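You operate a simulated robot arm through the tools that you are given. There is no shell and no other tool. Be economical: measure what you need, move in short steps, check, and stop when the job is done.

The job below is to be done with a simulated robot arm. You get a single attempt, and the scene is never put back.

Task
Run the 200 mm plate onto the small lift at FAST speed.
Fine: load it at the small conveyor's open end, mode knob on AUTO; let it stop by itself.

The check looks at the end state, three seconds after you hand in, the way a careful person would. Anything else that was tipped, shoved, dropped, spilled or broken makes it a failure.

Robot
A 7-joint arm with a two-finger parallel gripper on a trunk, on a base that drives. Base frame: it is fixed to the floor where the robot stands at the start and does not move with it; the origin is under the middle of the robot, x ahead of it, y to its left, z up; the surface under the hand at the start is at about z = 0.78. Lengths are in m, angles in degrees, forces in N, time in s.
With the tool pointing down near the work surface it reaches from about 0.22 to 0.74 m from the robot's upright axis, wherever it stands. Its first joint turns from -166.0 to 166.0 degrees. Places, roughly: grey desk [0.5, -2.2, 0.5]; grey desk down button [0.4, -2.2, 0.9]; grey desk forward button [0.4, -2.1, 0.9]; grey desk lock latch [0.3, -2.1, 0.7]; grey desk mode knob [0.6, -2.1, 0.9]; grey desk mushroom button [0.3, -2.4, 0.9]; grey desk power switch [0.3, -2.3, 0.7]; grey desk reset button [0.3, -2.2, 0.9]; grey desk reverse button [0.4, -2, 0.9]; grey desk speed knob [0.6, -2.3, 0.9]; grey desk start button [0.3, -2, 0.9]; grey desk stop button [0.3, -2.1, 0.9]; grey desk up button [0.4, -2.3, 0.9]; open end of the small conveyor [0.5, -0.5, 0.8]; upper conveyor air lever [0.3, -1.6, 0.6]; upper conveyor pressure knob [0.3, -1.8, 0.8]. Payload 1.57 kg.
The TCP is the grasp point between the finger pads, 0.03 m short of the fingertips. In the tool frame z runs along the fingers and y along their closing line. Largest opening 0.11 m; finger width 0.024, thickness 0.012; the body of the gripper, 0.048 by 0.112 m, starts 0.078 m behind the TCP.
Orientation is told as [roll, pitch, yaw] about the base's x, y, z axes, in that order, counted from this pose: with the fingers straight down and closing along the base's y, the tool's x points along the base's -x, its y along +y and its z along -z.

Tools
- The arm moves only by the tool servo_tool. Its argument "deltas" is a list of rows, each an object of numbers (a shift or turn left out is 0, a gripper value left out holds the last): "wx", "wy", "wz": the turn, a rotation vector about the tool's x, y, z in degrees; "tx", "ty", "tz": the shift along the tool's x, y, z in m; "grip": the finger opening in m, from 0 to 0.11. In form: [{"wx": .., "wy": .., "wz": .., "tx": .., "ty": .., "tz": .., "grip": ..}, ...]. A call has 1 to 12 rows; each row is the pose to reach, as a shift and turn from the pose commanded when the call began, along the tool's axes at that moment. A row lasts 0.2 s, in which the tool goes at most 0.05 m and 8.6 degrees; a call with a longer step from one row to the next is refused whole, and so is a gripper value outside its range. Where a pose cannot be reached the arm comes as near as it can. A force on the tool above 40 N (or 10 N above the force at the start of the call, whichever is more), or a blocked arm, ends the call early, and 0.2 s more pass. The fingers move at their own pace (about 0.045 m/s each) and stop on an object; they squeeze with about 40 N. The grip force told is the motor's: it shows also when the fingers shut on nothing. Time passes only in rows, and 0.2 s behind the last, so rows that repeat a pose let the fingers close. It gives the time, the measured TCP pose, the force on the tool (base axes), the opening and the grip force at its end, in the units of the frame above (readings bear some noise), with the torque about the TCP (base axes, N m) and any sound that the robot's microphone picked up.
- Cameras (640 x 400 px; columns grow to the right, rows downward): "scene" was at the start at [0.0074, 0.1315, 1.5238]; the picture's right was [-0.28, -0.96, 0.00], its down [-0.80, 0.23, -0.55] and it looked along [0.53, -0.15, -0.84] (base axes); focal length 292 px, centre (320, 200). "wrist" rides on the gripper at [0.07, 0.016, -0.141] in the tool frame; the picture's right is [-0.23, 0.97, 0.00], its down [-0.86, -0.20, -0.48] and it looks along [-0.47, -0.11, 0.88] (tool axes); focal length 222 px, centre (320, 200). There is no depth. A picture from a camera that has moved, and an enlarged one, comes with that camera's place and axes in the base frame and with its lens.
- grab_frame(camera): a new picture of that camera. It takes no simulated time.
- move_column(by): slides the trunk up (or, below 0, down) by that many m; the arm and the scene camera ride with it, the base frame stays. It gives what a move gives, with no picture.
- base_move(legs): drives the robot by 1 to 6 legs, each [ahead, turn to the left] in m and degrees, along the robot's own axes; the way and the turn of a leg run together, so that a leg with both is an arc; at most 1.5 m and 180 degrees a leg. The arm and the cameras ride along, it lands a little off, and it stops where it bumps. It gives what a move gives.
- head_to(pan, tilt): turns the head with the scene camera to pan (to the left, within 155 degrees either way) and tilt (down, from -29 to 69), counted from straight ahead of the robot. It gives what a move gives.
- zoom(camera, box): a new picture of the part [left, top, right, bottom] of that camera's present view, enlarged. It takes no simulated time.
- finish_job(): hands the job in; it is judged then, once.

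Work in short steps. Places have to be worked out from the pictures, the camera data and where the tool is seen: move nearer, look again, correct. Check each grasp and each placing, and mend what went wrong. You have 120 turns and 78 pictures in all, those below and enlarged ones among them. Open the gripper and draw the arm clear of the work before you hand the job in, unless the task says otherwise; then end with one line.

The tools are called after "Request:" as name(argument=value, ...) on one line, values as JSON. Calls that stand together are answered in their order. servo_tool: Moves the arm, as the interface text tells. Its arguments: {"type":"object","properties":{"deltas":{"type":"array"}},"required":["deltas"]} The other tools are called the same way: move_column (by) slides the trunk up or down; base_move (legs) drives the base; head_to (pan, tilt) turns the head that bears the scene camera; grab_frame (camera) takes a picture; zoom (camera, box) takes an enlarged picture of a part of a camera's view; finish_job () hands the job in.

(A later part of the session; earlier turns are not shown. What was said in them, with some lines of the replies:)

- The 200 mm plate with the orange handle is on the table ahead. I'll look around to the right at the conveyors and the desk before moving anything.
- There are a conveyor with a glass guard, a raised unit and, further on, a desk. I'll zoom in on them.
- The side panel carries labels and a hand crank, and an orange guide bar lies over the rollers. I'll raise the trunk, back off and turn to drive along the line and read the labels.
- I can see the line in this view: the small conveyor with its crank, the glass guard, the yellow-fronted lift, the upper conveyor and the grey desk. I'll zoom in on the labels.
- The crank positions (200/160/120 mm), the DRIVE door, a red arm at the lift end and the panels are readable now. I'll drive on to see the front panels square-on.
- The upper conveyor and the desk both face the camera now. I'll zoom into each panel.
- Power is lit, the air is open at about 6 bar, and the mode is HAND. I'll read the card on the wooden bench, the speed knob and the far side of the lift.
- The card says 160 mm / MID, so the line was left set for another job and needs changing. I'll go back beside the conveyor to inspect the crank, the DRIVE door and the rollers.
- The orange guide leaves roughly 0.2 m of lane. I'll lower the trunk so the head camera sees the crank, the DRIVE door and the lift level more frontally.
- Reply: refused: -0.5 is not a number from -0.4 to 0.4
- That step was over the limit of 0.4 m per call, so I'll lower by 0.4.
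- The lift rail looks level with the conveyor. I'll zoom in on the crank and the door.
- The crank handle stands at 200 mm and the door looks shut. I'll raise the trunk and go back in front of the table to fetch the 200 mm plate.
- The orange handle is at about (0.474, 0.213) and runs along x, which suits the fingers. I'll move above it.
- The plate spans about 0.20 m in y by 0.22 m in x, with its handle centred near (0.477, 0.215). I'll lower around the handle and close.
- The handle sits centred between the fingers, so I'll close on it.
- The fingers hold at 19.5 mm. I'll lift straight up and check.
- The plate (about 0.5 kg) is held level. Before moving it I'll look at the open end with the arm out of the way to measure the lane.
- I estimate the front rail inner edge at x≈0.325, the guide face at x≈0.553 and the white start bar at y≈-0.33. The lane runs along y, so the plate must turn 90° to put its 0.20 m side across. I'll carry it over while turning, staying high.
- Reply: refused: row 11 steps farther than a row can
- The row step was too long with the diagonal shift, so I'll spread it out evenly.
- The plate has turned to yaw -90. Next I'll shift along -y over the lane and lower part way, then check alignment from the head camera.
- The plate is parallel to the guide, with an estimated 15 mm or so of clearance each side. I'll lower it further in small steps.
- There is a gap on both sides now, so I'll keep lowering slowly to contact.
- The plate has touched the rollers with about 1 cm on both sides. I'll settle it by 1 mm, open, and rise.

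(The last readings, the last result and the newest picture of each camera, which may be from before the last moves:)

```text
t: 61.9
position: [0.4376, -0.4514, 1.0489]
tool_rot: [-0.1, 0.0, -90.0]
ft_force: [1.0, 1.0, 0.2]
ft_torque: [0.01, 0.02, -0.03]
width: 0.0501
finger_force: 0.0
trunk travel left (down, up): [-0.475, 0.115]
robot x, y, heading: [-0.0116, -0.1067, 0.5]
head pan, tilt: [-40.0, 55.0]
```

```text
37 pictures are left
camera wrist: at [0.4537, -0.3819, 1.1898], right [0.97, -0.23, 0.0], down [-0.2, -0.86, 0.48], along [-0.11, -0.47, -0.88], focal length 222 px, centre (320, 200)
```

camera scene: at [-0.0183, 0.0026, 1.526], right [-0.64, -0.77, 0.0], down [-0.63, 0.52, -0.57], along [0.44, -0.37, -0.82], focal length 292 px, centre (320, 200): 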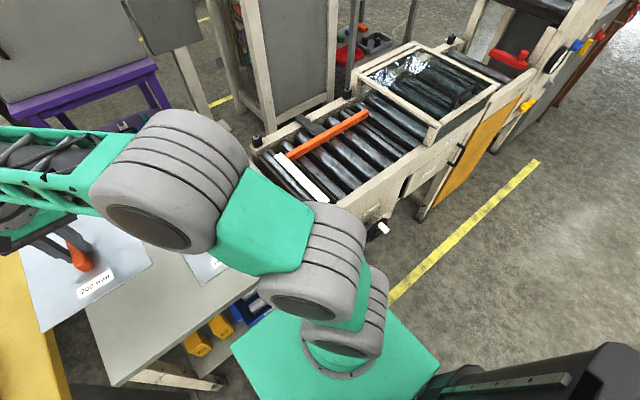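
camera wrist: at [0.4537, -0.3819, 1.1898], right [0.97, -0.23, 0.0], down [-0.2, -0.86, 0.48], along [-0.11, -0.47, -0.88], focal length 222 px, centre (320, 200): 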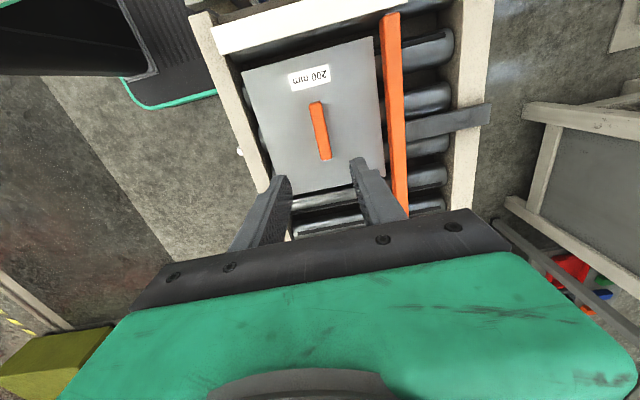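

The plate lies square on the rollers inside the lane. I'll swing the arm back in front of the robot, close the fingers to press with, and prepare to drive to the desk.

Request:
servo_tool(deltas=[{"tx": 0.028, "wz": -7.5, "grip": 0.0}, {"tx": 0.056, "wz": -15}, {"tx": 0.084, "wz": -22.5}, {"tx": 0.112, "wz": -30}, {"tx": 0.14, "wz": -37.5}, {"tx": 0.168, "wz": -45}, {"tx": 0.196, "wz": -52.5}, {"tx": 0.224, "wz": -60}, {"tx": 0.252, "wz": -67.5}, {"tx": 0.28, "wz": -75}, {"tx": 0.308, "wz": -82.5}, {"tx": 0.336, "wz": -90}])

Request:
move_column(by=0.1)

Request:
base_move(legs=[[-0.48, 0], [0, -90], [1.5, 0], [0.55, 0], [0, 90]])

Request:
head_to(pan=0, tilt=45)

Request:
grab_frame(camera="scene")

```text
t: 64.5
position: [0.4402, -0.1144, 1.0472]
tool_rot: [0.0, 0.0, 0.0]
ft_force: [0.3, -0.7, 0.2]
ft_torque: [0.03, 0.0, 0.05]
width: 0.0
finger_force: 21.5
trunk travel left (down, up): [-0.475, 0.115]
robot x, y, heading: [-0.0134, -0.1053, 0.4]
head pan, tilt: [-40.0, 55.0]
```

```text
t: 65.8
position: [0.4411, -0.1155, 1.1501]
tool_rot: [0.0, 0.0, -0.1]
ft_force: [0.4, 0.8, 0.1]
ft_torque: [0.04, 0.0, 0.01]
width: 0.0
finger_force: 21.1
trunk travel left (down, up): [-0.575, 0.015]
robot x, y, heading: [-0.0135, -0.1046, 0.2]
head pan, tilt: [-40.0, 55.0]
```

```text
t: 86.2
position: [-0.0647, -2.1874, 1.1478]
tool_rot: [0.0, 0.0, -1.9]
ft_force: [-0.2, -0.5, 0.6]
ft_torque: [0.02, -0.01, 0.0]
width: 0.0
finger_force: 20.9
trunk travel left (down, up): [-0.575, 0.015]
robot x, y, heading: [-0.5183, -2.163, -1.5]
head pan, tilt: [-40.0, 55.0]
```

```text
t: 87.2
position: [-0.066, -2.1879, 1.1487]
tool_rot: [0.0, 0.0, -1.8]
ft_force: [-0.5, 0.2, 0.3]
ft_torque: [-0.06, 0.02, 0.02]
width: 0.0001
finger_force: 21.2
trunk travel left (down, up): [-0.575, 0.015]
robot x, y, heading: [-0.5186, -2.1628, -1.3]
head pan, tilt: [0.0, 45.0]
```

```text
36 pictures are left
camera scene: at [-0.4932, -2.0106, 1.6395], right [-0.03, -1.0, 0.0], down [-0.71, 0.02, -0.71], along [0.71, -0.02, -0.71], focal length 292 px, centre (320, 200)
```

scene: 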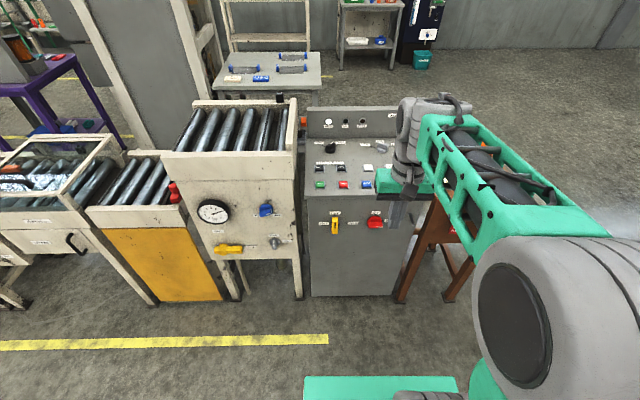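

The desk is ahead of the robot. I'll read the front latch, the power switch and the vent valve from here.

Request:
zoom(camera="scene", box=[310, 200, 400, 250])

Request:
zoom(camera="scene", box=[190, 190, 300, 265])

Request:
zoom(camera="scene", box=[300, 105, 400, 195])

```text
7.11 times, centred on (355, 225) of scene
camera zoom: at [-0.4932, -2.0106, 1.6395], right [-0.03, -1.0, 0.0], down [-0.71, 0.02, -0.71], along [0.71, -0.02, -0.71], focal length 2077 px, centre (71, 22)
```

zoom: 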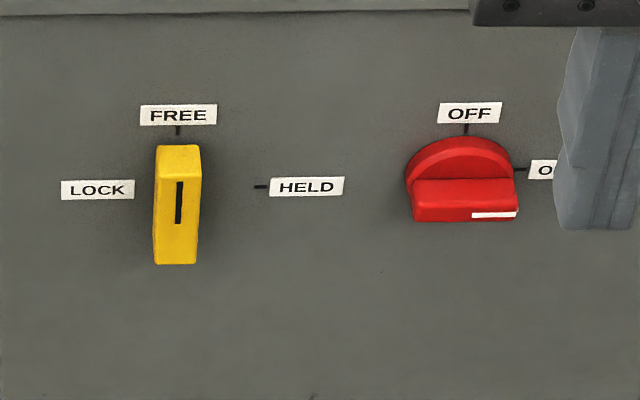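

```text
5.33 times, centred on (245, 228) of scene
camera zoom: at [-0.4932, -2.0106, 1.6395], right [-0.03, -1.0, 0.0], down [-0.71, 0.02, -0.71], along [0.71, -0.02, -0.71], focal length 1558 px, centre (720, 53)
```

zoom: 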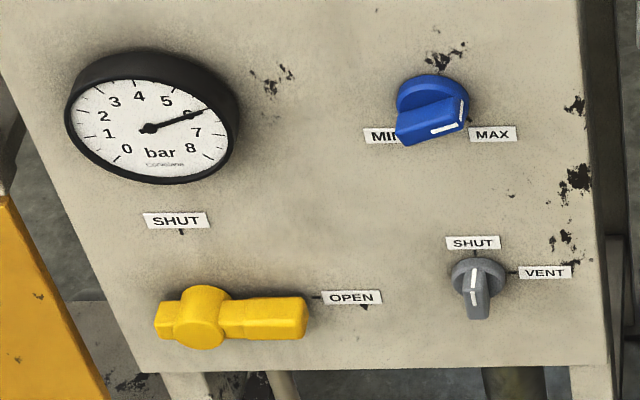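

```text
4.44 times, centred on (350, 150) of scene
camera zoom: at [-0.4932, -2.0106, 1.6395], right [-0.03, -1.0, 0.0], down [-0.71, 0.02, -0.71], along [0.71, -0.02, -0.71], focal length 1298 px, centre (187, 422)
```

zoom: 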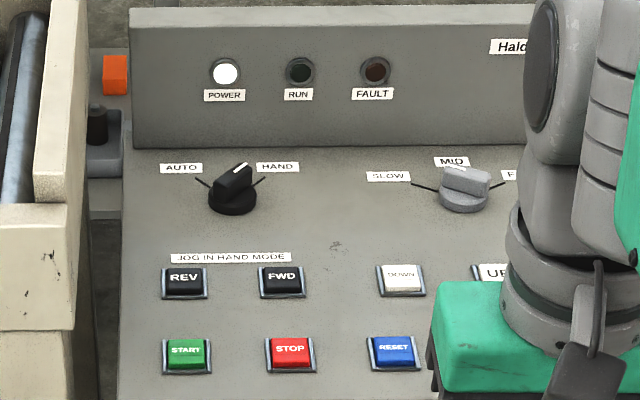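

The latch is FREE, power is ON, the vent is SHUT and the air is OPEN. The mode reads HAND and the speed knob seems to point left at SLOW, so both need turning. I'll drive in to the desk.

Request:
base_move(legs=[[0.0, 1.4], [0.48, 0]])

Request:
grab_frame(camera="wrist")

Request:
head_to(pan=0, tilt=55)

Request:
grab_frame(camera="scene")

```text
t: 90.4
position: [0.4196, -2.1768, 1.1491]
tool_rot: [0.0, 0.0, -0.3]
ft_force: [0.1, 0.7, -0.3]
ft_torque: [0.0, -0.01, -0.03]
width: 0.0
finger_force: 21.9
trunk travel left (down, up): [-0.575, 0.015]
robot x, y, heading: [-0.0366, -2.1647, 0.0]
head pan, tilt: [0.0, 45.0]
```

```text
32 pictures are left
camera wrist: at [0.3485, -2.1597, 1.2887], right [0.23, 0.97, 0.0], down [0.85, -0.2, 0.48], along [0.47, -0.11, -0.88], focal length 222 px, centre (320, 200)
```

wrist: 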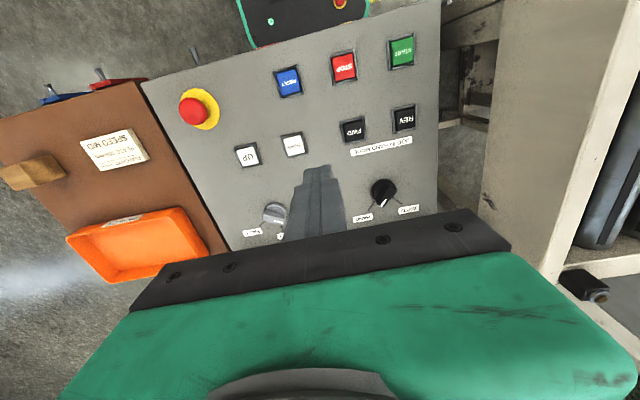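

```text
t: 91.2
position: [0.4187, -2.1767, 1.148]
tool_rot: [0.0, 0.0, -0.3]
ft_force: [-0.7, 0.3, -0.2]
ft_torque: [-0.04, -0.01, 0.01]
width: 0.0
finger_force: 21.2
trunk travel left (down, up): [-0.575, 0.015]
robot x, y, heading: [-0.0386, -2.1635, 0.1]
head pan, tilt: [0.0, 55.0]
```

```text
31 pictures are left
camera scene: at [-0.0223, -2.01, 1.6261], right [0.0, -1.0, 0.0], down [-0.82, 0.0, -0.57], along [0.57, 0.0, -0.82], focal length 292 px, centre (320, 200)
```

scene: 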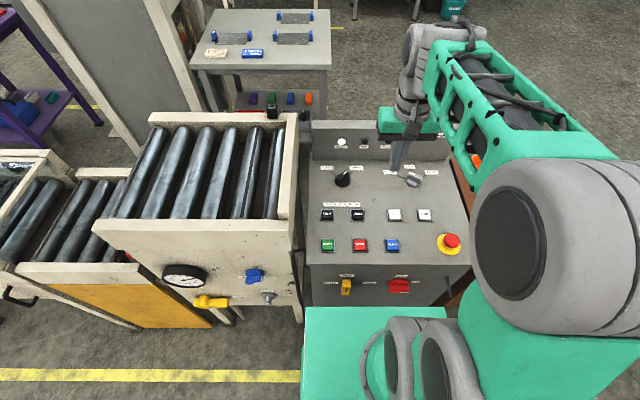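

Mode knob is at about (0.567, -2.086) and speed knob at about (0.568, -2.303). I'll move near the speed knob for a close view.

Request:
servo_tool(deltas=[{"tx": -0.027, "ty": -0.035, "tz": 0.02, "grip": 0.06}, {"tx": -0.054, "ty": -0.07, "tz": 0.04}, {"tx": -0.075, "ty": -0.1, "tz": 0.07}, {"tx": -0.08, "ty": -0.115, "tz": 0.11}])

Request:
grab_frame(camera="wrist")

```text
t: 92.2
position: [0.5007, -2.2929, 1.0372]
tool_rot: [0.0, 0.0, -0.3]
ft_force: [0.7, -0.9, -0.3]
ft_torque: [0.04, 0.0, 0.01]
width: 0.06
finger_force: 0.1
trunk travel left (down, up): [-0.575, 0.015]
robot x, y, heading: [-0.0352, -2.1603, 0.1]
head pan, tilt: [0.0, 55.0]
```

```text
30 pictures are left
camera wrist: at [0.4285, -2.2756, 1.1775], right [0.23, 0.97, 0.0], down [0.85, -0.2, 0.48], along [0.47, -0.11, -0.88], focal length 222 px, centre (320, 200)
```

wrist: 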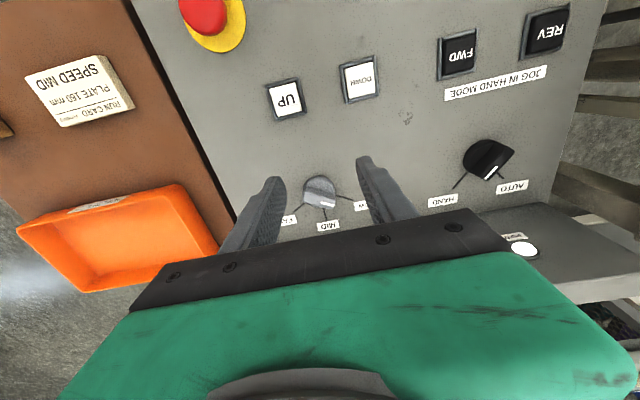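

Zooming to see both knobs' pointer directions.

Request:
zoom(camera="wrist", box=[260, 160, 390, 240])

Request:
zoom(camera="wrist", box=[420, 120, 550, 220])

```text
4.92 times, centred on (325, 200) of wrist
camera zoom: at [0.4285, -2.2756, 1.1775], right [0.23, 0.97, 0.0], down [0.85, -0.2, 0.48], along [0.47, -0.11, -0.88], focal length 1094 px, centre (295, 200)
```

zoom: 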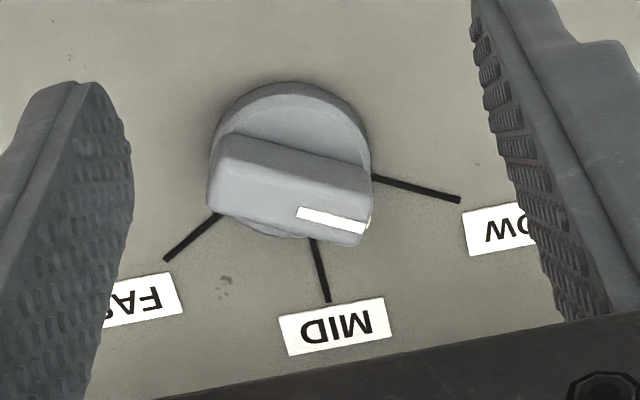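

```text
4.00 times, centred on (485, 170) of wrist
camera zoom: at [0.4285, -2.2756, 1.1775], right [0.23, 0.97, 0.0], down [0.85, -0.2, 0.48], along [0.47, -0.11, -0.88], focal length 888 px, centre (-340, 320)
```

zoom: 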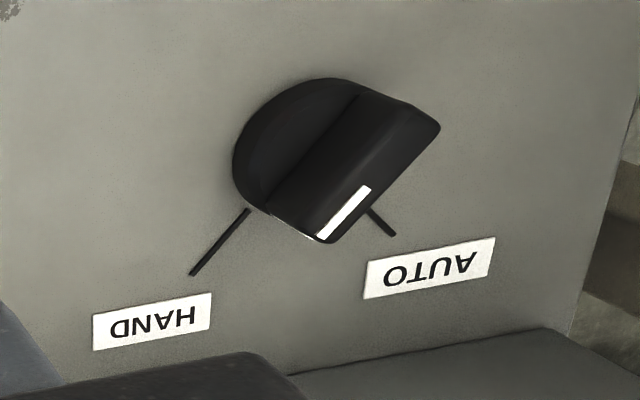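

The speed knob points to SLOW, 60° left of MID; FAST is 60° right, so it needs 120° clockwise. The mode knob is 40° right of straight at HAND, and AUTO is 40° left. I'll turn the gripper by +60° above the speed knob and start lowering.

Request:
servo_tool(deltas=[{"tx": -0.01, "ty": -0.003, "wz": -8}, {"tx": -0.02, "ty": -0.005, "wz": -16}, {"tx": -0.03, "ty": -0.008, "wz": -24}, {"tx": -0.04, "ty": -0.011, "wz": -32}, {"tx": -0.05, "ty": -0.013, "wz": -40}, {"tx": -0.06, "ty": -0.015, "wz": -48}, {"tx": -0.067, "ty": -0.017, "wz": -56}, {"tx": -0.067, "ty": -0.017, "wz": -60.3}, {"tx": -0.067, "ty": -0.017, "wz": -60.3, "tz": 0.04}, {"tx": -0.067, "ty": -0.017, "wz": -60.3, "tz": 0.07}])

Request:
grab_frame(camera="wrist")

```text
t: 94.4
position: [0.5652, -2.3091, 0.9686]
tool_rot: [0.0, 0.0, 60.0]
ft_force: [-0.4, -0.6, 0.0]
ft_torque: [0.03, 0.0, -0.02]
width: 0.0602
finger_force: 0.0
trunk travel left (down, up): [-0.575, 0.015]
robot x, y, heading: [-0.0336, -2.1662, 0.0]
head pan, tilt: [0.0, 55.0]
```

```text
27 pictures are left
camera wrist: at [0.5149, -2.3617, 1.1084], right [-0.73, 0.68, 0.0], down [0.6, 0.64, 0.48], along [0.33, 0.35, -0.88], focal length 222 px, centre (320, 200)
```

wrist: 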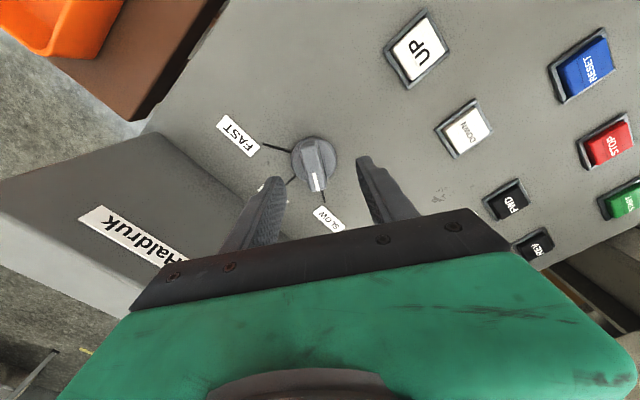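

The bar lies between the fingers and lines up with them. I'll make a small correction and lower around it.

Request:
servo_tool(deltas=[{"tx": 0.002, "ty": -0.002, "tz": 0.02}, {"tx": 0.002, "ty": -0.002, "tz": 0.035}, {"tx": 0.002, "ty": -0.002, "tz": 0.043}])

Request:
grab_frame(camera="wrist")

```text
t: 95.2
position: [0.5651, -2.3121, 0.9249]
tool_rot: [0.1, 0.0, 59.9]
ft_force: [0.5, 0.2, 0.8]
ft_torque: [0.0, 0.01, 0.0]
width: 0.0601
finger_force: 0.0
trunk travel left (down, up): [-0.575, 0.015]
robot x, y, heading: [-0.0299, -2.1642, 0.0]
head pan, tilt: [0.0, 55.0]
```

```text
26 pictures are left
camera wrist: at [0.5148, -2.364, 1.0658], right [-0.73, 0.68, 0.0], down [0.6, 0.64, 0.48], along [0.33, 0.35, -0.88], focal length 222 px, centre (320, 200)
```

wrist: 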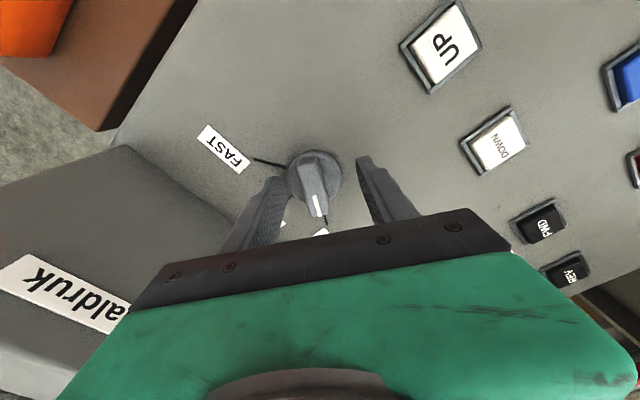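

The knob sits between the tips, so I'll close on it.

Request:
servo_tool(deltas=[{"grip": 0.0}, {}, {}, {}])

Request:
grab_frame(camera="wrist")

```text
t: 96.2
position: [0.5699, -2.3145, 0.9255]
tool_rot: [-0.3, -0.2, 59.9]
ft_force: [25.8, -16.3, -5.7]
ft_torque: [0.28, -0.56, -0.21]
width: 0.0177
finger_force: 27.1
trunk travel left (down, up): [-0.575, 0.015]
robot x, y, heading: [-0.0399, -2.1641, -0.2]
head pan, tilt: [0.0, 55.0]
```

```text
25 pictures are left
camera wrist: at [0.5189, -2.3665, 1.066], right [-0.73, 0.69, 0.0], down [0.6, 0.64, 0.48], along [0.33, 0.35, -0.88], focal length 222 px, centre (320, 200)
```

wrist: 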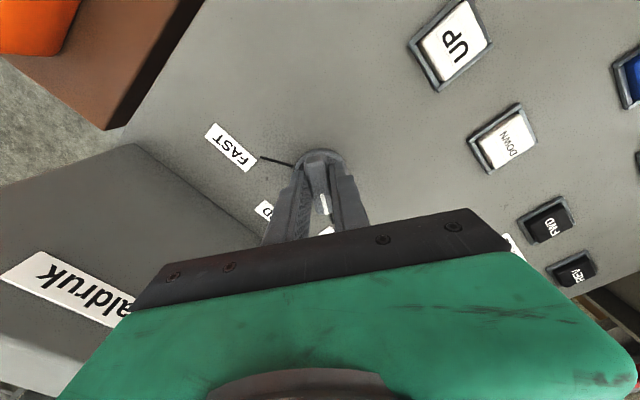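

Gripped at 17.7 mm, but with a 30 N side load because the tool sits slightly off the knob's axis. I'll ease the tool sideways to relieve it.

Request:
servo_tool(deltas=[{"ty": -0.003}, {"ty": -0.006}, {"ty": -0.007}])

```text
t: 97.0
position: [0.5695, -2.3146, 0.9251]
tool_rot: [0.1, -0.1, 60.1]
ft_force: [0.7, -0.3, 11.5]
ft_torque: [0.21, -0.49, -0.34]
width: 0.018
finger_force: 32.2
trunk travel left (down, up): [-0.575, 0.015]
robot x, y, heading: [-0.0314, -2.1636, -0.0]
head pan, tilt: [0.0, 55.0]
```

The side load is gone. I'll turn clockwise now (positive about the tool's z).

Request:
servo_tool(deltas=[{"wz": 8}, {"wz": 16}, {"wz": 24}, {"wz": 32}, {"wz": 40}, {"wz": 48}, {"wz": 56}, {"wz": 60}])

```text
t: 98.9
position: [0.5695, -2.3117, 0.9244]
tool_rot: [0.3, 0.4, 0.3]
ft_force: [-8.2, 11.8, 13.4]
ft_torque: [0.17, 0.94, 0.06]
width: 0.0181
finger_force: 32.6
trunk travel left (down, up): [-0.575, 0.015]
robot x, y, heading: [-0.035, -2.1675, 0.4]
head pan, tilt: [0.0, 55.0]
stopped in row 8: the force on the tool passed its limit at 41 N (the readings are from after the stop); the commanded pose is now the measured one
```

The knob is at about MID. I'll continue the turn to FAST.

Request:
servo_tool(deltas=[{"wz": 7}, {"wz": 14}, {"wz": 21}, {"wz": 28}, {"wz": 35}, {"wz": 42}, {"wz": 49}, {"wz": 56}, {"wz": 60}])

```text
t: 100.9
position: [0.5717, -2.3107, 0.9245]
tool_rot: [-0.2, 0.2, -59.7]
ft_force: [8.6, 31.7, 4.1]
ft_torque: [0.59, -0.56, 0.02]
width: 0.018
finger_force: 32.5
trunk travel left (down, up): [-0.575, 0.015]
robot x, y, heading: [-0.0366, -2.1647, 0.2]
head pan, tilt: [0.0, 55.0]
```

The yaw is now -60. I'll open and rise to look.

Request:
servo_tool(deltas=[{"grip": 0.05}, {}, {}, {"tz": -0.03}, {"tz": -0.07}, {"tz": -0.1}])

Request:
grab_frame(camera="wrist")

```text
t: 102.3
position: [0.5719, -2.3152, 1.0251]
tool_rot: [-0.2, 0.2, -59.9]
ft_force: [0.5, -0.1, 0.5]
ft_torque: [0.02, 0.01, -0.01]
width: 0.0502
finger_force: 0.0
trunk travel left (down, up): [-0.575, 0.015]
robot x, y, heading: [-0.0378, -2.1605, 0.1]
head pan, tilt: [0.0, 55.0]
```

```text
24 pictures are left
camera wrist: at [0.5501, -2.2462, 1.1654], right [0.96, 0.29, -0.01], down [0.26, -0.84, 0.47], along [0.13, -0.45, -0.88], focal length 222 px, centre (320, 200)
```

wrist: 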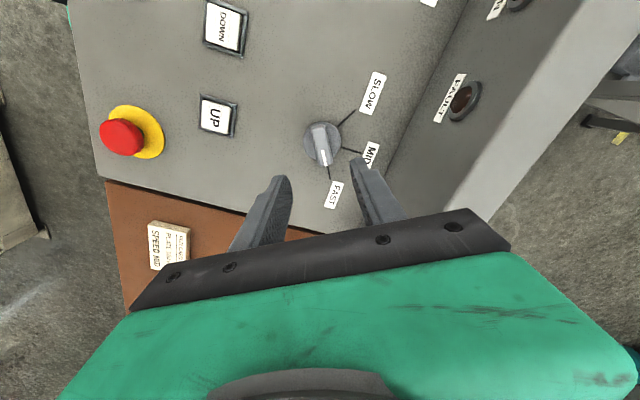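

The speed knob now points to FAST. Next is the mode knob at about (0.570, -2.090): I'll go over it with yaw -40.

Request:
servo_tool(deltas=[{"tx": 0.039, "ty": 0.022, "wz": -4}, {"tx": 0.078, "ty": 0.044, "wz": -8}, {"tx": 0.117, "ty": 0.066, "wz": -12}, {"tx": 0.156, "ty": 0.088, "wz": -16}, {"tx": 0.196, "ty": 0.111, "wz": -20}, {"tx": 0.196, "ty": 0.111, "wz": -20, "tz": 0.04}, {"tx": 0.196, "ty": 0.111, "wz": -20, "tz": 0.07}])

Request:
grab_frame(camera="wrist")

```text
t: 103.9
position: [0.5691, -2.0878, 0.9555]
tool_rot: [-0.1, 0.3, -39.9]
ft_force: [0.1, -0.1, 0.5]
ft_torque: [0.03, 0.0, 0.0]
width: 0.0502
finger_force: 0.0
trunk travel left (down, up): [-0.575, 0.015]
robot x, y, heading: [-0.0331, -2.1634, 0.2]
head pan, tilt: [0.0, 55.0]
```

```text
23 pictures are left
camera wrist: at [0.5252, -2.0313, 1.096], right [0.8, 0.6, 0.0], down [0.53, -0.7, 0.47], along [0.28, -0.38, -0.88], focal length 222 px, centre (320, 200)
```

wrist: 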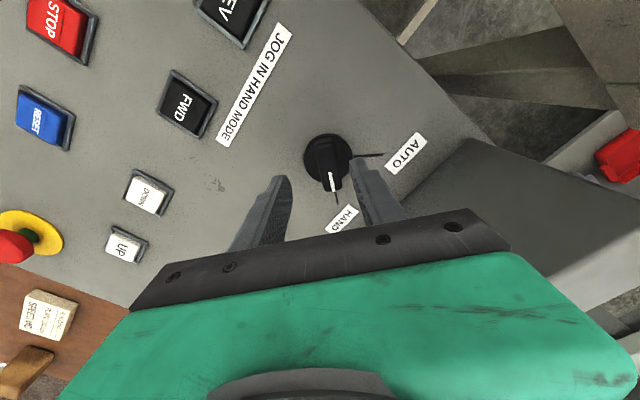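

The mode knob's bar is aligned between the fingers. I'll shift 3 mm, lower and close.

Request:
servo_tool(deltas=[{"ty": 0.003, "grip": 0.065}, {"ty": 0.003, "tz": 0.015}, {"ty": 0.003, "tz": 0.025}, {"ty": 0.003, "tz": 0.031}])

Request:
grab_frame(camera="wrist")

```text
t: 104.9
position: [0.5709, -2.0867, 0.9241]
tool_rot: [-0.1, 0.4, -39.9]
ft_force: [-0.4, -0.4, 0.2]
ft_torque: [0.02, -0.04, 0.04]
width: 0.0646
finger_force: 0.1
trunk travel left (down, up): [-0.575, 0.015]
robot x, y, heading: [-0.0378, -2.1629, 0.1]
head pan, tilt: [0.0, 55.0]
```

```text
22 pictures are left
camera wrist: at [0.5268, -2.0287, 1.0647], right [0.8, 0.6, 0.0], down [0.53, -0.7, 0.47], along [0.28, -0.38, -0.88], focal length 222 px, centre (320, 200)
```

wrist: 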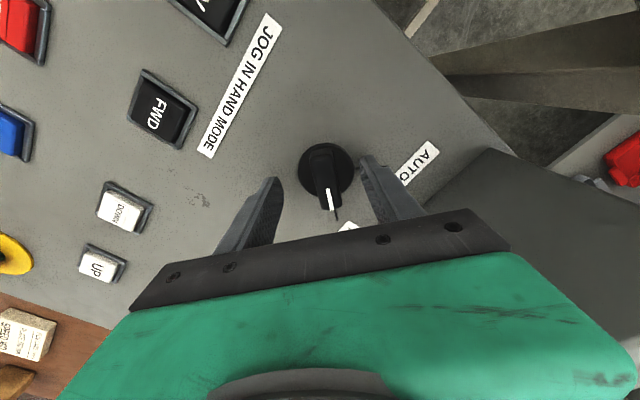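

The knob sits slightly ahead in tool x. I'll shift 5 mm and close.

Request:
servo_tool(deltas=[{"tx": 0.005, "ty": 0.002}, {"tx": 0.005, "ty": 0.002, "grip": 0.0}, {"tx": 0.005, "ty": 0.002}, {"tx": 0.005, "ty": 0.002}, {"tx": 0.005, "ty": 0.002}])

```text
t: 106.1
position: [0.5689, -2.0789, 0.9239]
tool_rot: [0.0, 0.3, -39.7]
ft_force: [11.5, 18.5, -3.2]
ft_torque: [0.3, -0.18, 0.07]
width: 0.0178
finger_force: 23.4
trunk travel left (down, up): [-0.575, 0.015]
robot x, y, heading: [-0.0351, -2.162, 0.4]
head pan, tilt: [0.0, 55.0]
```

Gripped at 17.8 mm with a 22 N side load along +tool y. I'll relieve that first, then turn counter-clockwise in a second call.

Request:
servo_tool(deltas=[{"ty": 0.003}, {"ty": 0.005}])

Request:
servo_tool(deltas=[{"wz": -8}, {"wz": -16}, {"wz": -24}, {"wz": -32}, {"wz": -40}, {"wz": -48}, {"wz": -56}, {"wz": -64}, {"wz": -72}, {"wz": -80}])

```text
t: 106.7
position: [0.57, -2.0778, 0.9242]
tool_rot: [-0.3, 0.5, -40.1]
ft_force: [0.6, 7.4, 2.7]
ft_torque: [0.12, -0.74, -0.01]
width: 0.0179
finger_force: 32.3
trunk travel left (down, up): [-0.575, 0.015]
robot x, y, heading: [-0.0333, -2.1622, 0.2]
head pan, tilt: [0.0, 55.0]
```

```text
t: 108.3
position: [0.5686, -2.0824, 0.923]
tool_rot: [0.0, 0.5, 16.9]
ft_force: [-3.5, -12.3, 6.0]
ft_torque: [-1.03, 0.5, -0.02]
width: 0.018
finger_force: 32.7
trunk travel left (down, up): [-0.575, 0.015]
robot x, y, heading: [-0.0359, -2.1639, -0.3]
head pan, tilt: [0.0, 55.0]
stopped in row 8: the force on the tool passed its limit at 41 N (the readings are from after the stop); the commanded pose is now the measured one
```

The turn stopped on side force at yaw 17, and the load has dropped off since. I'll go on the remaining 23° with a small shift toward the knob's axis.

Request:
servo_tool(deltas=[{"wz": -6, "tx": 0.001}, {"wz": -12, "tx": 0.002}, {"wz": -18, "tx": 0.003}, {"wz": -23, "tx": 0.003}])

Request:
servo_tool(deltas=[{"grip": 0.06}, {}, {}, {"tz": -0.03}, {"tz": -0.07}, {"tz": -0.11}])

Request:
grab_frame(camera="wrist")

```text
t: 109.3
position: [0.5688, -2.0849, 0.923]
tool_rot: [0.2, 0.1, 39.8]
ft_force: [16.0, -29.1, 5.3]
ft_torque: [-0.88, -0.54, -0.31]
width: 0.0178
finger_force: 32.7
trunk travel left (down, up): [-0.575, 0.015]
robot x, y, heading: [-0.0328, -2.1623, -0.3]
head pan, tilt: [0.0, 55.0]
```

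```text
t: 110.8
position: [0.5674, -2.0815, 1.0318]
tool_rot: [0.4, 0.6, 40.0]
ft_force: [-0.1, -0.4, 0.2]
ft_torque: [0.0, 0.02, 0.03]
width: 0.0599
finger_force: 0.0
trunk travel left (down, up): [-0.575, 0.015]
robot x, y, heading: [-0.0359, -2.1652, -0.1]
head pan, tilt: [0.0, 55.0]
```

```text
21 pictures are left
camera wrist: at [0.5032, -2.1144, 1.1736], right [-0.45, 0.89, 0.0], down [0.79, 0.4, 0.47], along [0.42, 0.22, -0.88], focal length 222 px, centre (320, 200)
```

wrist: 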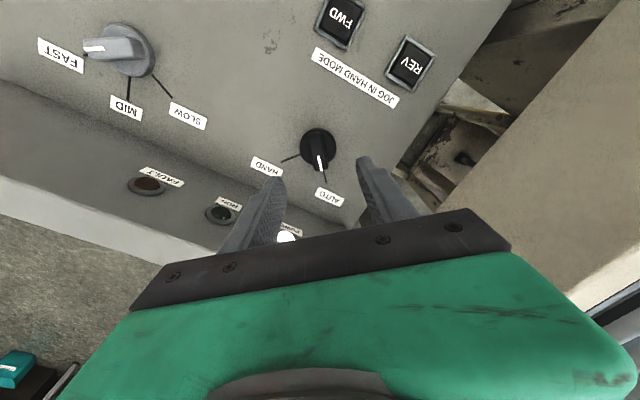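

Mode is on AUTO and speed on FAST. Next I'll move over the START button at about (0.339, -2.033) with the fingers closed.

Request:
servo_tool(deltas=[{"tx": 0.024, "ty": 0.031, "wz": 6.7, "grip": 0.0}, {"tx": 0.048, "ty": 0.061, "wz": 13.4}, {"tx": 0.072, "ty": 0.092, "wz": 20}, {"tx": 0.096, "ty": 0.123, "wz": 26.7}, {"tx": 0.12, "ty": 0.153, "wz": 33.4}, {"tx": 0.144, "ty": 0.184, "wz": 40}, {"tx": 0.144, "ty": 0.184, "wz": 40, "tz": 0.04}])

Request:
grab_frame(camera="wrist")

Request:
zoom(camera="scene", box=[290, 120, 480, 310])

```text
t: 112.3
position: [0.3403, -2.0334, 0.9942]
tool_rot: [0.0, 0.5, -0.1]
ft_force: [0.0, -0.7, -0.6]
ft_torque: [0.02, 0.01, 0.03]
width: 0.0
finger_force: 21.2
trunk travel left (down, up): [-0.575, 0.015]
robot x, y, heading: [-0.0352, -2.1633, -0.1]
head pan, tilt: [0.0, 55.0]
```

```text
20 pictures are left
camera wrist: at [0.2698, -2.017, 1.1351], right [0.23, 0.97, 0.0], down [0.86, -0.2, 0.47], along [0.46, -0.11, -0.88], focal length 222 px, centre (320, 200)
```

wrist: 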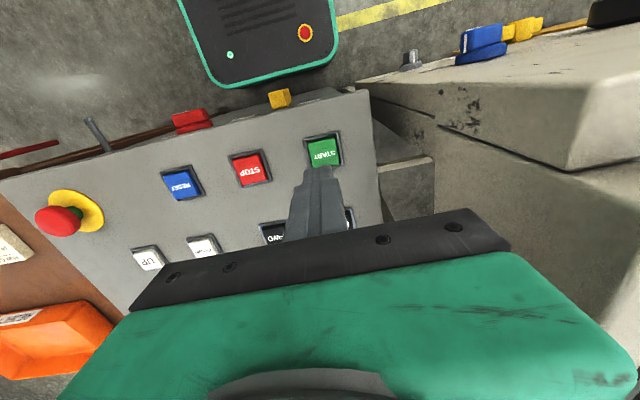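

```text
2.11 times, centred on (385, 215) of scene
camera zoom: at [-0.0219, -2.0096, 1.6261], right [0.0, -1.0, 0.0], down [-0.82, 0.0, -0.57], along [0.57, 0.0, -0.82], focal length 615 px, centre (183, 168)
```

zoom: 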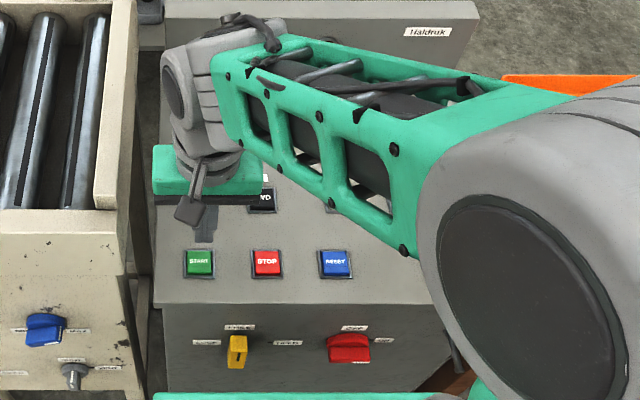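

The fingertips are just above START. I'll press down gently until contact and then lift.

Request:
servo_tool(deltas=[{"ty": 0.002, "tz": 0.035}, {"ty": 0.002, "tz": 0.055}, {"ty": 0.002, "tz": 0.064}, {"ty": 0.002, "tz": 0.069}, {"ty": 0.002, "tz": 0.073}])

Request:
zoom(camera="scene", box=[290, 120, 480, 310])

```text
t: 113.5
position: [0.339, -2.0309, 0.9209]
tool_rot: [0.0, 0.6, -0.1]
ft_force: [0.3, 0.3, 0.3]
ft_torque: [0.01, -0.02, 0.0]
width: 0.0
finger_force: 21.1
trunk travel left (down, up): [-0.575, 0.015]
robot x, y, heading: [-0.0369, -2.1652, -0.0]
head pan, tilt: [0.0, 55.0]
```

```text
2.11 times, centred on (385, 215) of scene
camera zoom: at [-0.0222, -2.0097, 1.6261], right [0.0, -1.0, 0.0], down [-0.82, 0.0, -0.57], along [0.57, 0.0, -0.82], focal length 615 px, centre (183, 168)
```

zoom: 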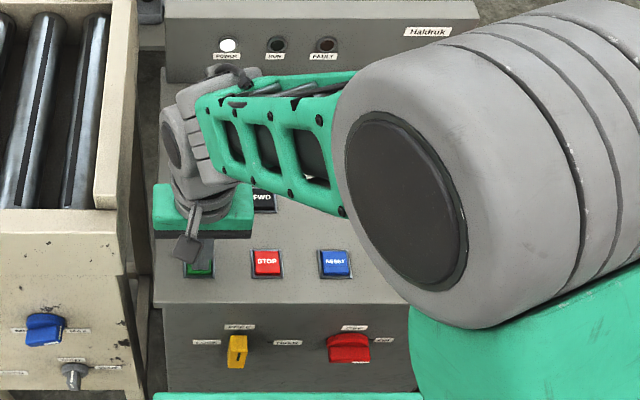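

No contact yet and the RUN lamp is dark. I'll continue down in small steps.

Request:
servo_tool(deltas=[{"tz": 0.003}, {"tz": 0.006}, {"tz": 0.009}, {"tz": 0.012}, {"tz": 0.012}])

Request:
zoom(camera="scene", box=[290, 120, 480, 310])

```text
t: 114.8
position: [0.3382, -2.0312, 0.9116]
tool_rot: [0.1, 0.3, 0.1]
ft_force: [-2.2, -2.1, 25.8]
ft_torque: [-0.08, -0.05, 0.05]
width: 0.0
finger_force: 21.5
trunk travel left (down, up): [-0.575, 0.015]
robot x, y, heading: [-0.0381, -2.1632, 0.1]
head pan, tilt: [0.0, 55.0]
heard: click
```

```text
2.11 times, centred on (385, 215) of scene
camera zoom: at [-0.024, -2.0105, 1.6264], right [0.0, -1.0, 0.0], down [-0.82, 0.0, -0.57], along [0.57, 0.0, -0.82], focal length 615 px, centre (183, 168)
```

zoom: 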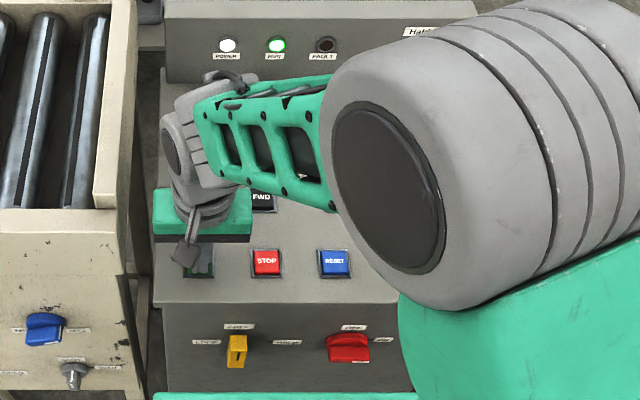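

RUN is lit and a click was heard. I'll raise the tool clear and look toward the line.

Request:
servo_tool(deltas=[{"tz": -0.03}, {"tz": -0.07}, {"tz": -0.11}])

Request:
head_to(pan=60, tilt=40)

Request:
grab_frame(camera="scene")

```text
t: 115.5
position: [0.3375, -2.0302, 1.0195]
tool_rot: [0.0, 0.5, 0.1]
ft_force: [0.2, -0.1, 0.7]
ft_torque: [-0.03, 0.03, 0.0]
width: 0.0001
finger_force: 21.3
trunk travel left (down, up): [-0.575, 0.015]
robot x, y, heading: [-0.0315, -2.1642, -0.1]
head pan, tilt: [0.0, 55.0]
```

```text
t: 116.8
position: [0.339, -2.0313, 1.0204]
tool_rot: [0.0, 0.4, 0.0]
ft_force: [0.3, -0.1, 0.3]
ft_torque: [-0.01, 0.03, 0.01]
width: 0.0
finger_force: 21.5
trunk travel left (down, up): [-0.575, 0.015]
robot x, y, heading: [-0.0345, -2.1599, -0.4]
head pan, tilt: [60.0, 40.0]
```

```text
16 pictures are left
camera scene: at [-0.0517, -1.9361, 1.6467], right [0.86, -0.5, 0.0], down [-0.32, -0.56, -0.77], along [0.38, 0.66, -0.64], focal length 292 px, centre (320, 200)
```

scene: 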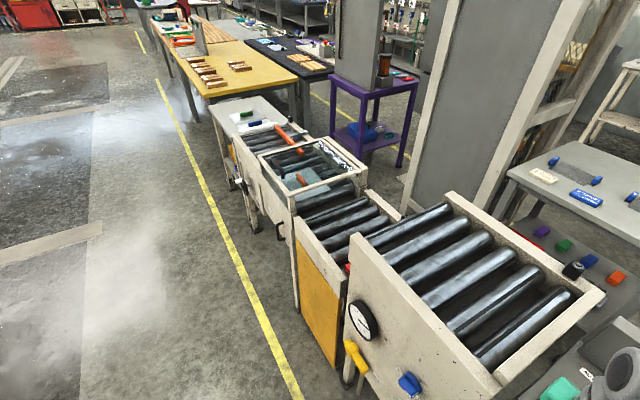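

The plate is moving under the glass guard. I'll let time pass with the arm idle and look again.

Request:
servo_tool(deltas=[{}, {}, {}, {}, {}, {}])

Request:
zoom(camera="scene", box=[200, 80, 440, 300])

```text
t: 118.2
position: [0.3394, -2.03, 1.021]
tool_rot: [0.0, 0.5, 0.0]
ft_force: [0.2, 0.1, 0.3]
ft_torque: [-0.02, 0.0, 0.02]
width: 0.0
finger_force: 21.6
trunk travel left (down, up): [-0.575, 0.015]
robot x, y, heading: [-0.0335, -2.163, -0.3]
head pan, tilt: [60.0, 40.0]
```

```text
1.82 times, centred on (320, 190) of scene
camera zoom: at [-0.0517, -1.9361, 1.6467], right [0.87, -0.5, 0.0], down [-0.32, -0.56, -0.77], along [0.38, 0.66, -0.64], focal length 531 px, centre (320, 218)
```

zoom: 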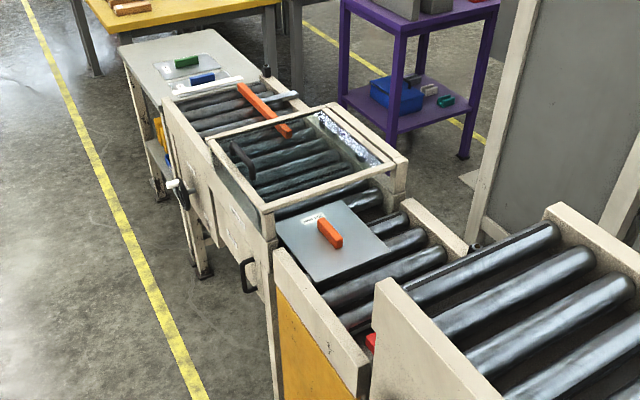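

The plate is crossing onto the lift, still straight. I'll wait some more.

Request:
servo_tool(deltas=[{}, {}, {}, {}, {}, {}, {}, {}, {}, {}])

Request:
zoom(camera="scene", box=[200, 80, 440, 300])

```text
t: 120.5
position: [0.3396, -2.0314, 1.0191]
tool_rot: [0.1, 0.4, 0.0]
ft_force: [-0.4, -0.2, -0.7]
ft_torque: [0.0, 0.01, 0.01]
width: 0.0001
finger_force: 22.0
trunk travel left (down, up): [-0.575, 0.015]
robot x, y, heading: [-0.0293, -2.1662, -0.3]
head pan, tilt: [60.0, 40.0]
```

```text
1.82 times, centred on (320, 190) of scene
camera zoom: at [-0.0517, -1.9361, 1.6467], right [0.87, -0.5, 0.0], down [-0.32, -0.56, -0.77], along [0.38, 0.66, -0.64], focal length 531 px, centre (320, 218)
```

zoom: 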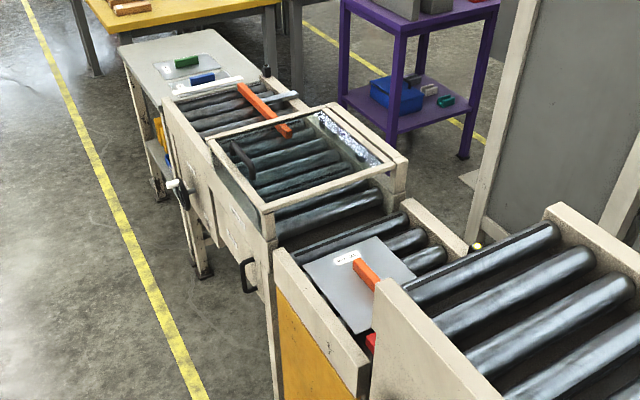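

The plate is on the lift and the sensor lamp has lit. I'll wait a little, then check that it has stopped and read the lamps on the desk.

Request:
servo_tool(deltas=[{"grip": 0.05}, {}, {}, {}, {}, {}, {}, {}, {}, {}])

Request:
zoom(camera="scene", box=[200, 80, 440, 300])

Request:
head_to(pan=0, tilt=50)

Request:
grab_frame(camera="scene")

```text
t: 122.7
position: [0.339, -2.0313, 1.0194]
tool_rot: [0.0, 0.5, 0.0]
ft_force: [0.6, 0.0, 0.4]
ft_torque: [-0.02, 0.02, 0.01]
width: 0.0504
finger_force: 0.1
trunk travel left (down, up): [-0.575, 0.015]
robot x, y, heading: [-0.0356, -2.1634, -0.2]
head pan, tilt: [60.0, 40.0]
```

```text
1.82 times, centred on (320, 190) of scene
camera zoom: at [-0.0517, -1.9361, 1.6467], right [0.87, -0.5, 0.0], down [-0.32, -0.56, -0.77], along [0.38, 0.66, -0.64], focal length 531 px, centre (320, 218)
```

zoom: 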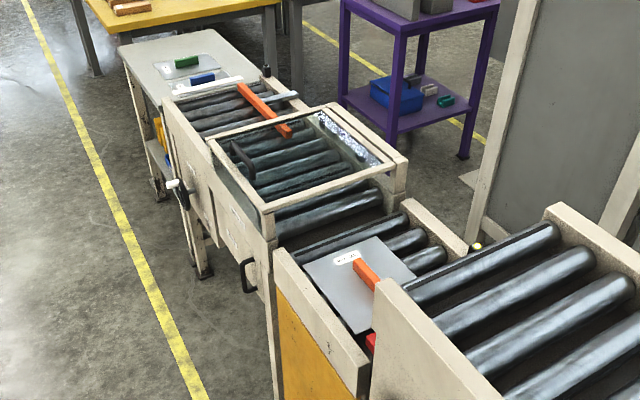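

```text
t: 124.0
position: [0.3392, -2.0312, 1.0201]
tool_rot: [0.0, 0.5, 0.0]
ft_force: [-0.5, -0.2, -0.3]
ft_torque: [0.02, -0.01, -0.02]
width: 0.0498
finger_force: 0.1
trunk travel left (down, up): [-0.575, 0.015]
robot x, y, heading: [-0.0343, -2.1651, -0.2]
head pan, tilt: [0.0, 50.0]
```

```text
12 pictures are left
camera scene: at [-0.0173, -2.0097, 1.6326], right [0.0, -1.0, 0.0], down [-0.77, 0.0, -0.64], along [0.64, 0.0, -0.77], focal length 292 px, centre (320, 200)
```

scene: 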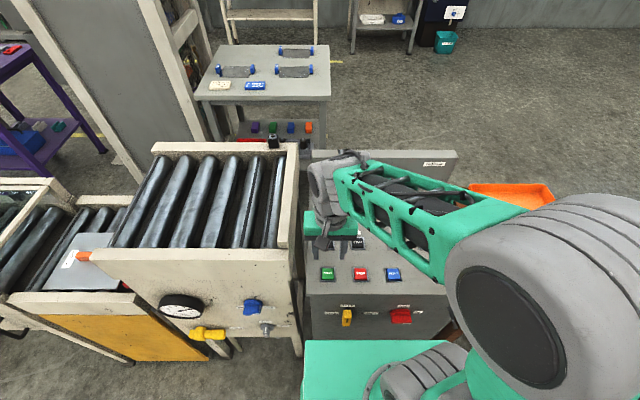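

The plate has not moved between the last two views, so it stopped by itself. I'll draw the robot back from the desk and take a last look at the lamps and the lift.

Request:
servo_tool(deltas=[{"tz": -0.04}, {"tz": -0.08}, {"tz": -0.12}])

Request:
base_move(legs=[[-0.5, 0]])

Request:
head_to(pan=15, tilt=40)

Request:
grab_frame(camera="scene")

```text
t: 124.8
position: [0.3403, -2.0307, 1.1432]
tool_rot: [0.0, 0.5, -0.1]
ft_force: [0.5, -0.2, -0.3]
ft_torque: [0.03, 0.03, 0.0]
width: 0.0501
finger_force: 0.1
trunk travel left (down, up): [-0.575, 0.015]
robot x, y, heading: [-0.0346, -2.1592, -0.1]
head pan, tilt: [0.0, 50.0]
```

```text
t: 127.7
position: [-0.1593, -2.031, 1.1418]
tool_rot: [0.0, 0.5, -0.1]
ft_force: [0.4, 0.2, -0.8]
ft_torque: [0.03, 0.0, -0.04]
width: 0.0503
finger_force: 0.1
trunk travel left (down, up): [-0.575, 0.015]
robot x, y, heading: [-0.5327, -2.1605, -0.3]
head pan, tilt: [0.0, 50.0]
```

```text
t: 128.5
position: [-0.1593, -2.031, 1.1415]
tool_rot: [0.0, 0.5, -0.2]
ft_force: [-0.3, -0.6, 0.6]
ft_torque: [-0.01, 0.01, 0.01]
width: 0.0501
finger_force: 0.1
trunk travel left (down, up): [-0.575, 0.015]
robot x, y, heading: [-0.533, -2.1632, -0.3]
head pan, tilt: [15.0, 40.0]
```

```text
11 pictures are left
camera scene: at [-0.5108, -1.986, 1.6467], right [0.25, -0.97, 0.0], down [-0.62, -0.16, -0.77], along [0.74, 0.19, -0.64], focal length 292 px, centre (320, 200)
```

scene: 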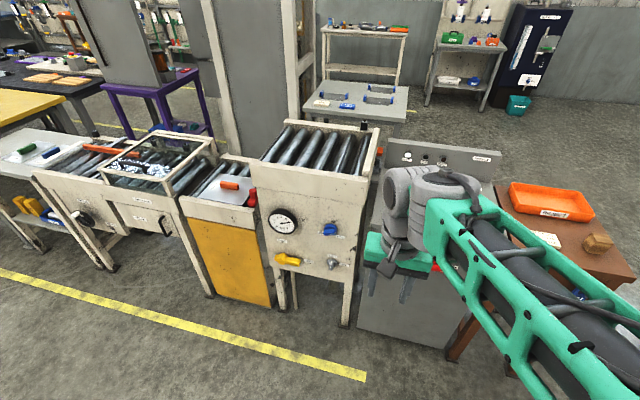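

Request:
zoom(camera="scene", box=[370, 135, 510, 205])

Request:
zoom(camera="scene", box=[160, 140, 300, 230])

```text
4.57 times, centred on (440, 170) of scene
camera zoom: at [-0.5108, -1.986, 1.6467], right [0.25, -0.97, 0.0], down [-0.62, -0.16, -0.77], along [0.74, 0.19, -0.64], focal length 1335 px, centre (-229, 337)
```

zoom: 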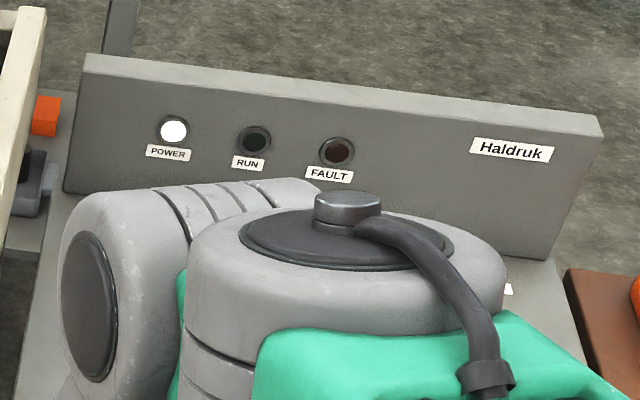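

```text
4.44 times, centred on (230, 185) of scene
camera zoom: at [-0.5108, -1.986, 1.6467], right [0.25, -0.97, 0.0], down [-0.62, -0.16, -0.77], along [0.74, 0.19, -0.64], focal length 1298 px, centre (720, 267)
```

zoom: 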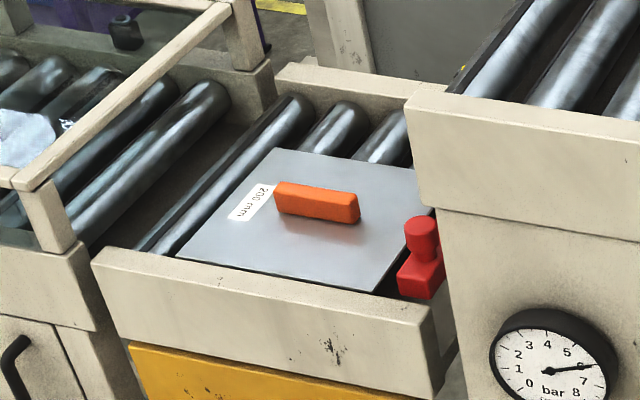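

RUN is off again, there is no FAULT, and the plate rests fully on the lift against the stop. The arm is clear and the gripper open, so I'll hand in.

Request:
finish_job()

```text
The job is handed in.
```

The 200 mm plate was loaded at the small conveyor's open end and run at FAST in AUTO. It stopped by itself fully on the small lift, and the FAULT lamp was off when I handed in.
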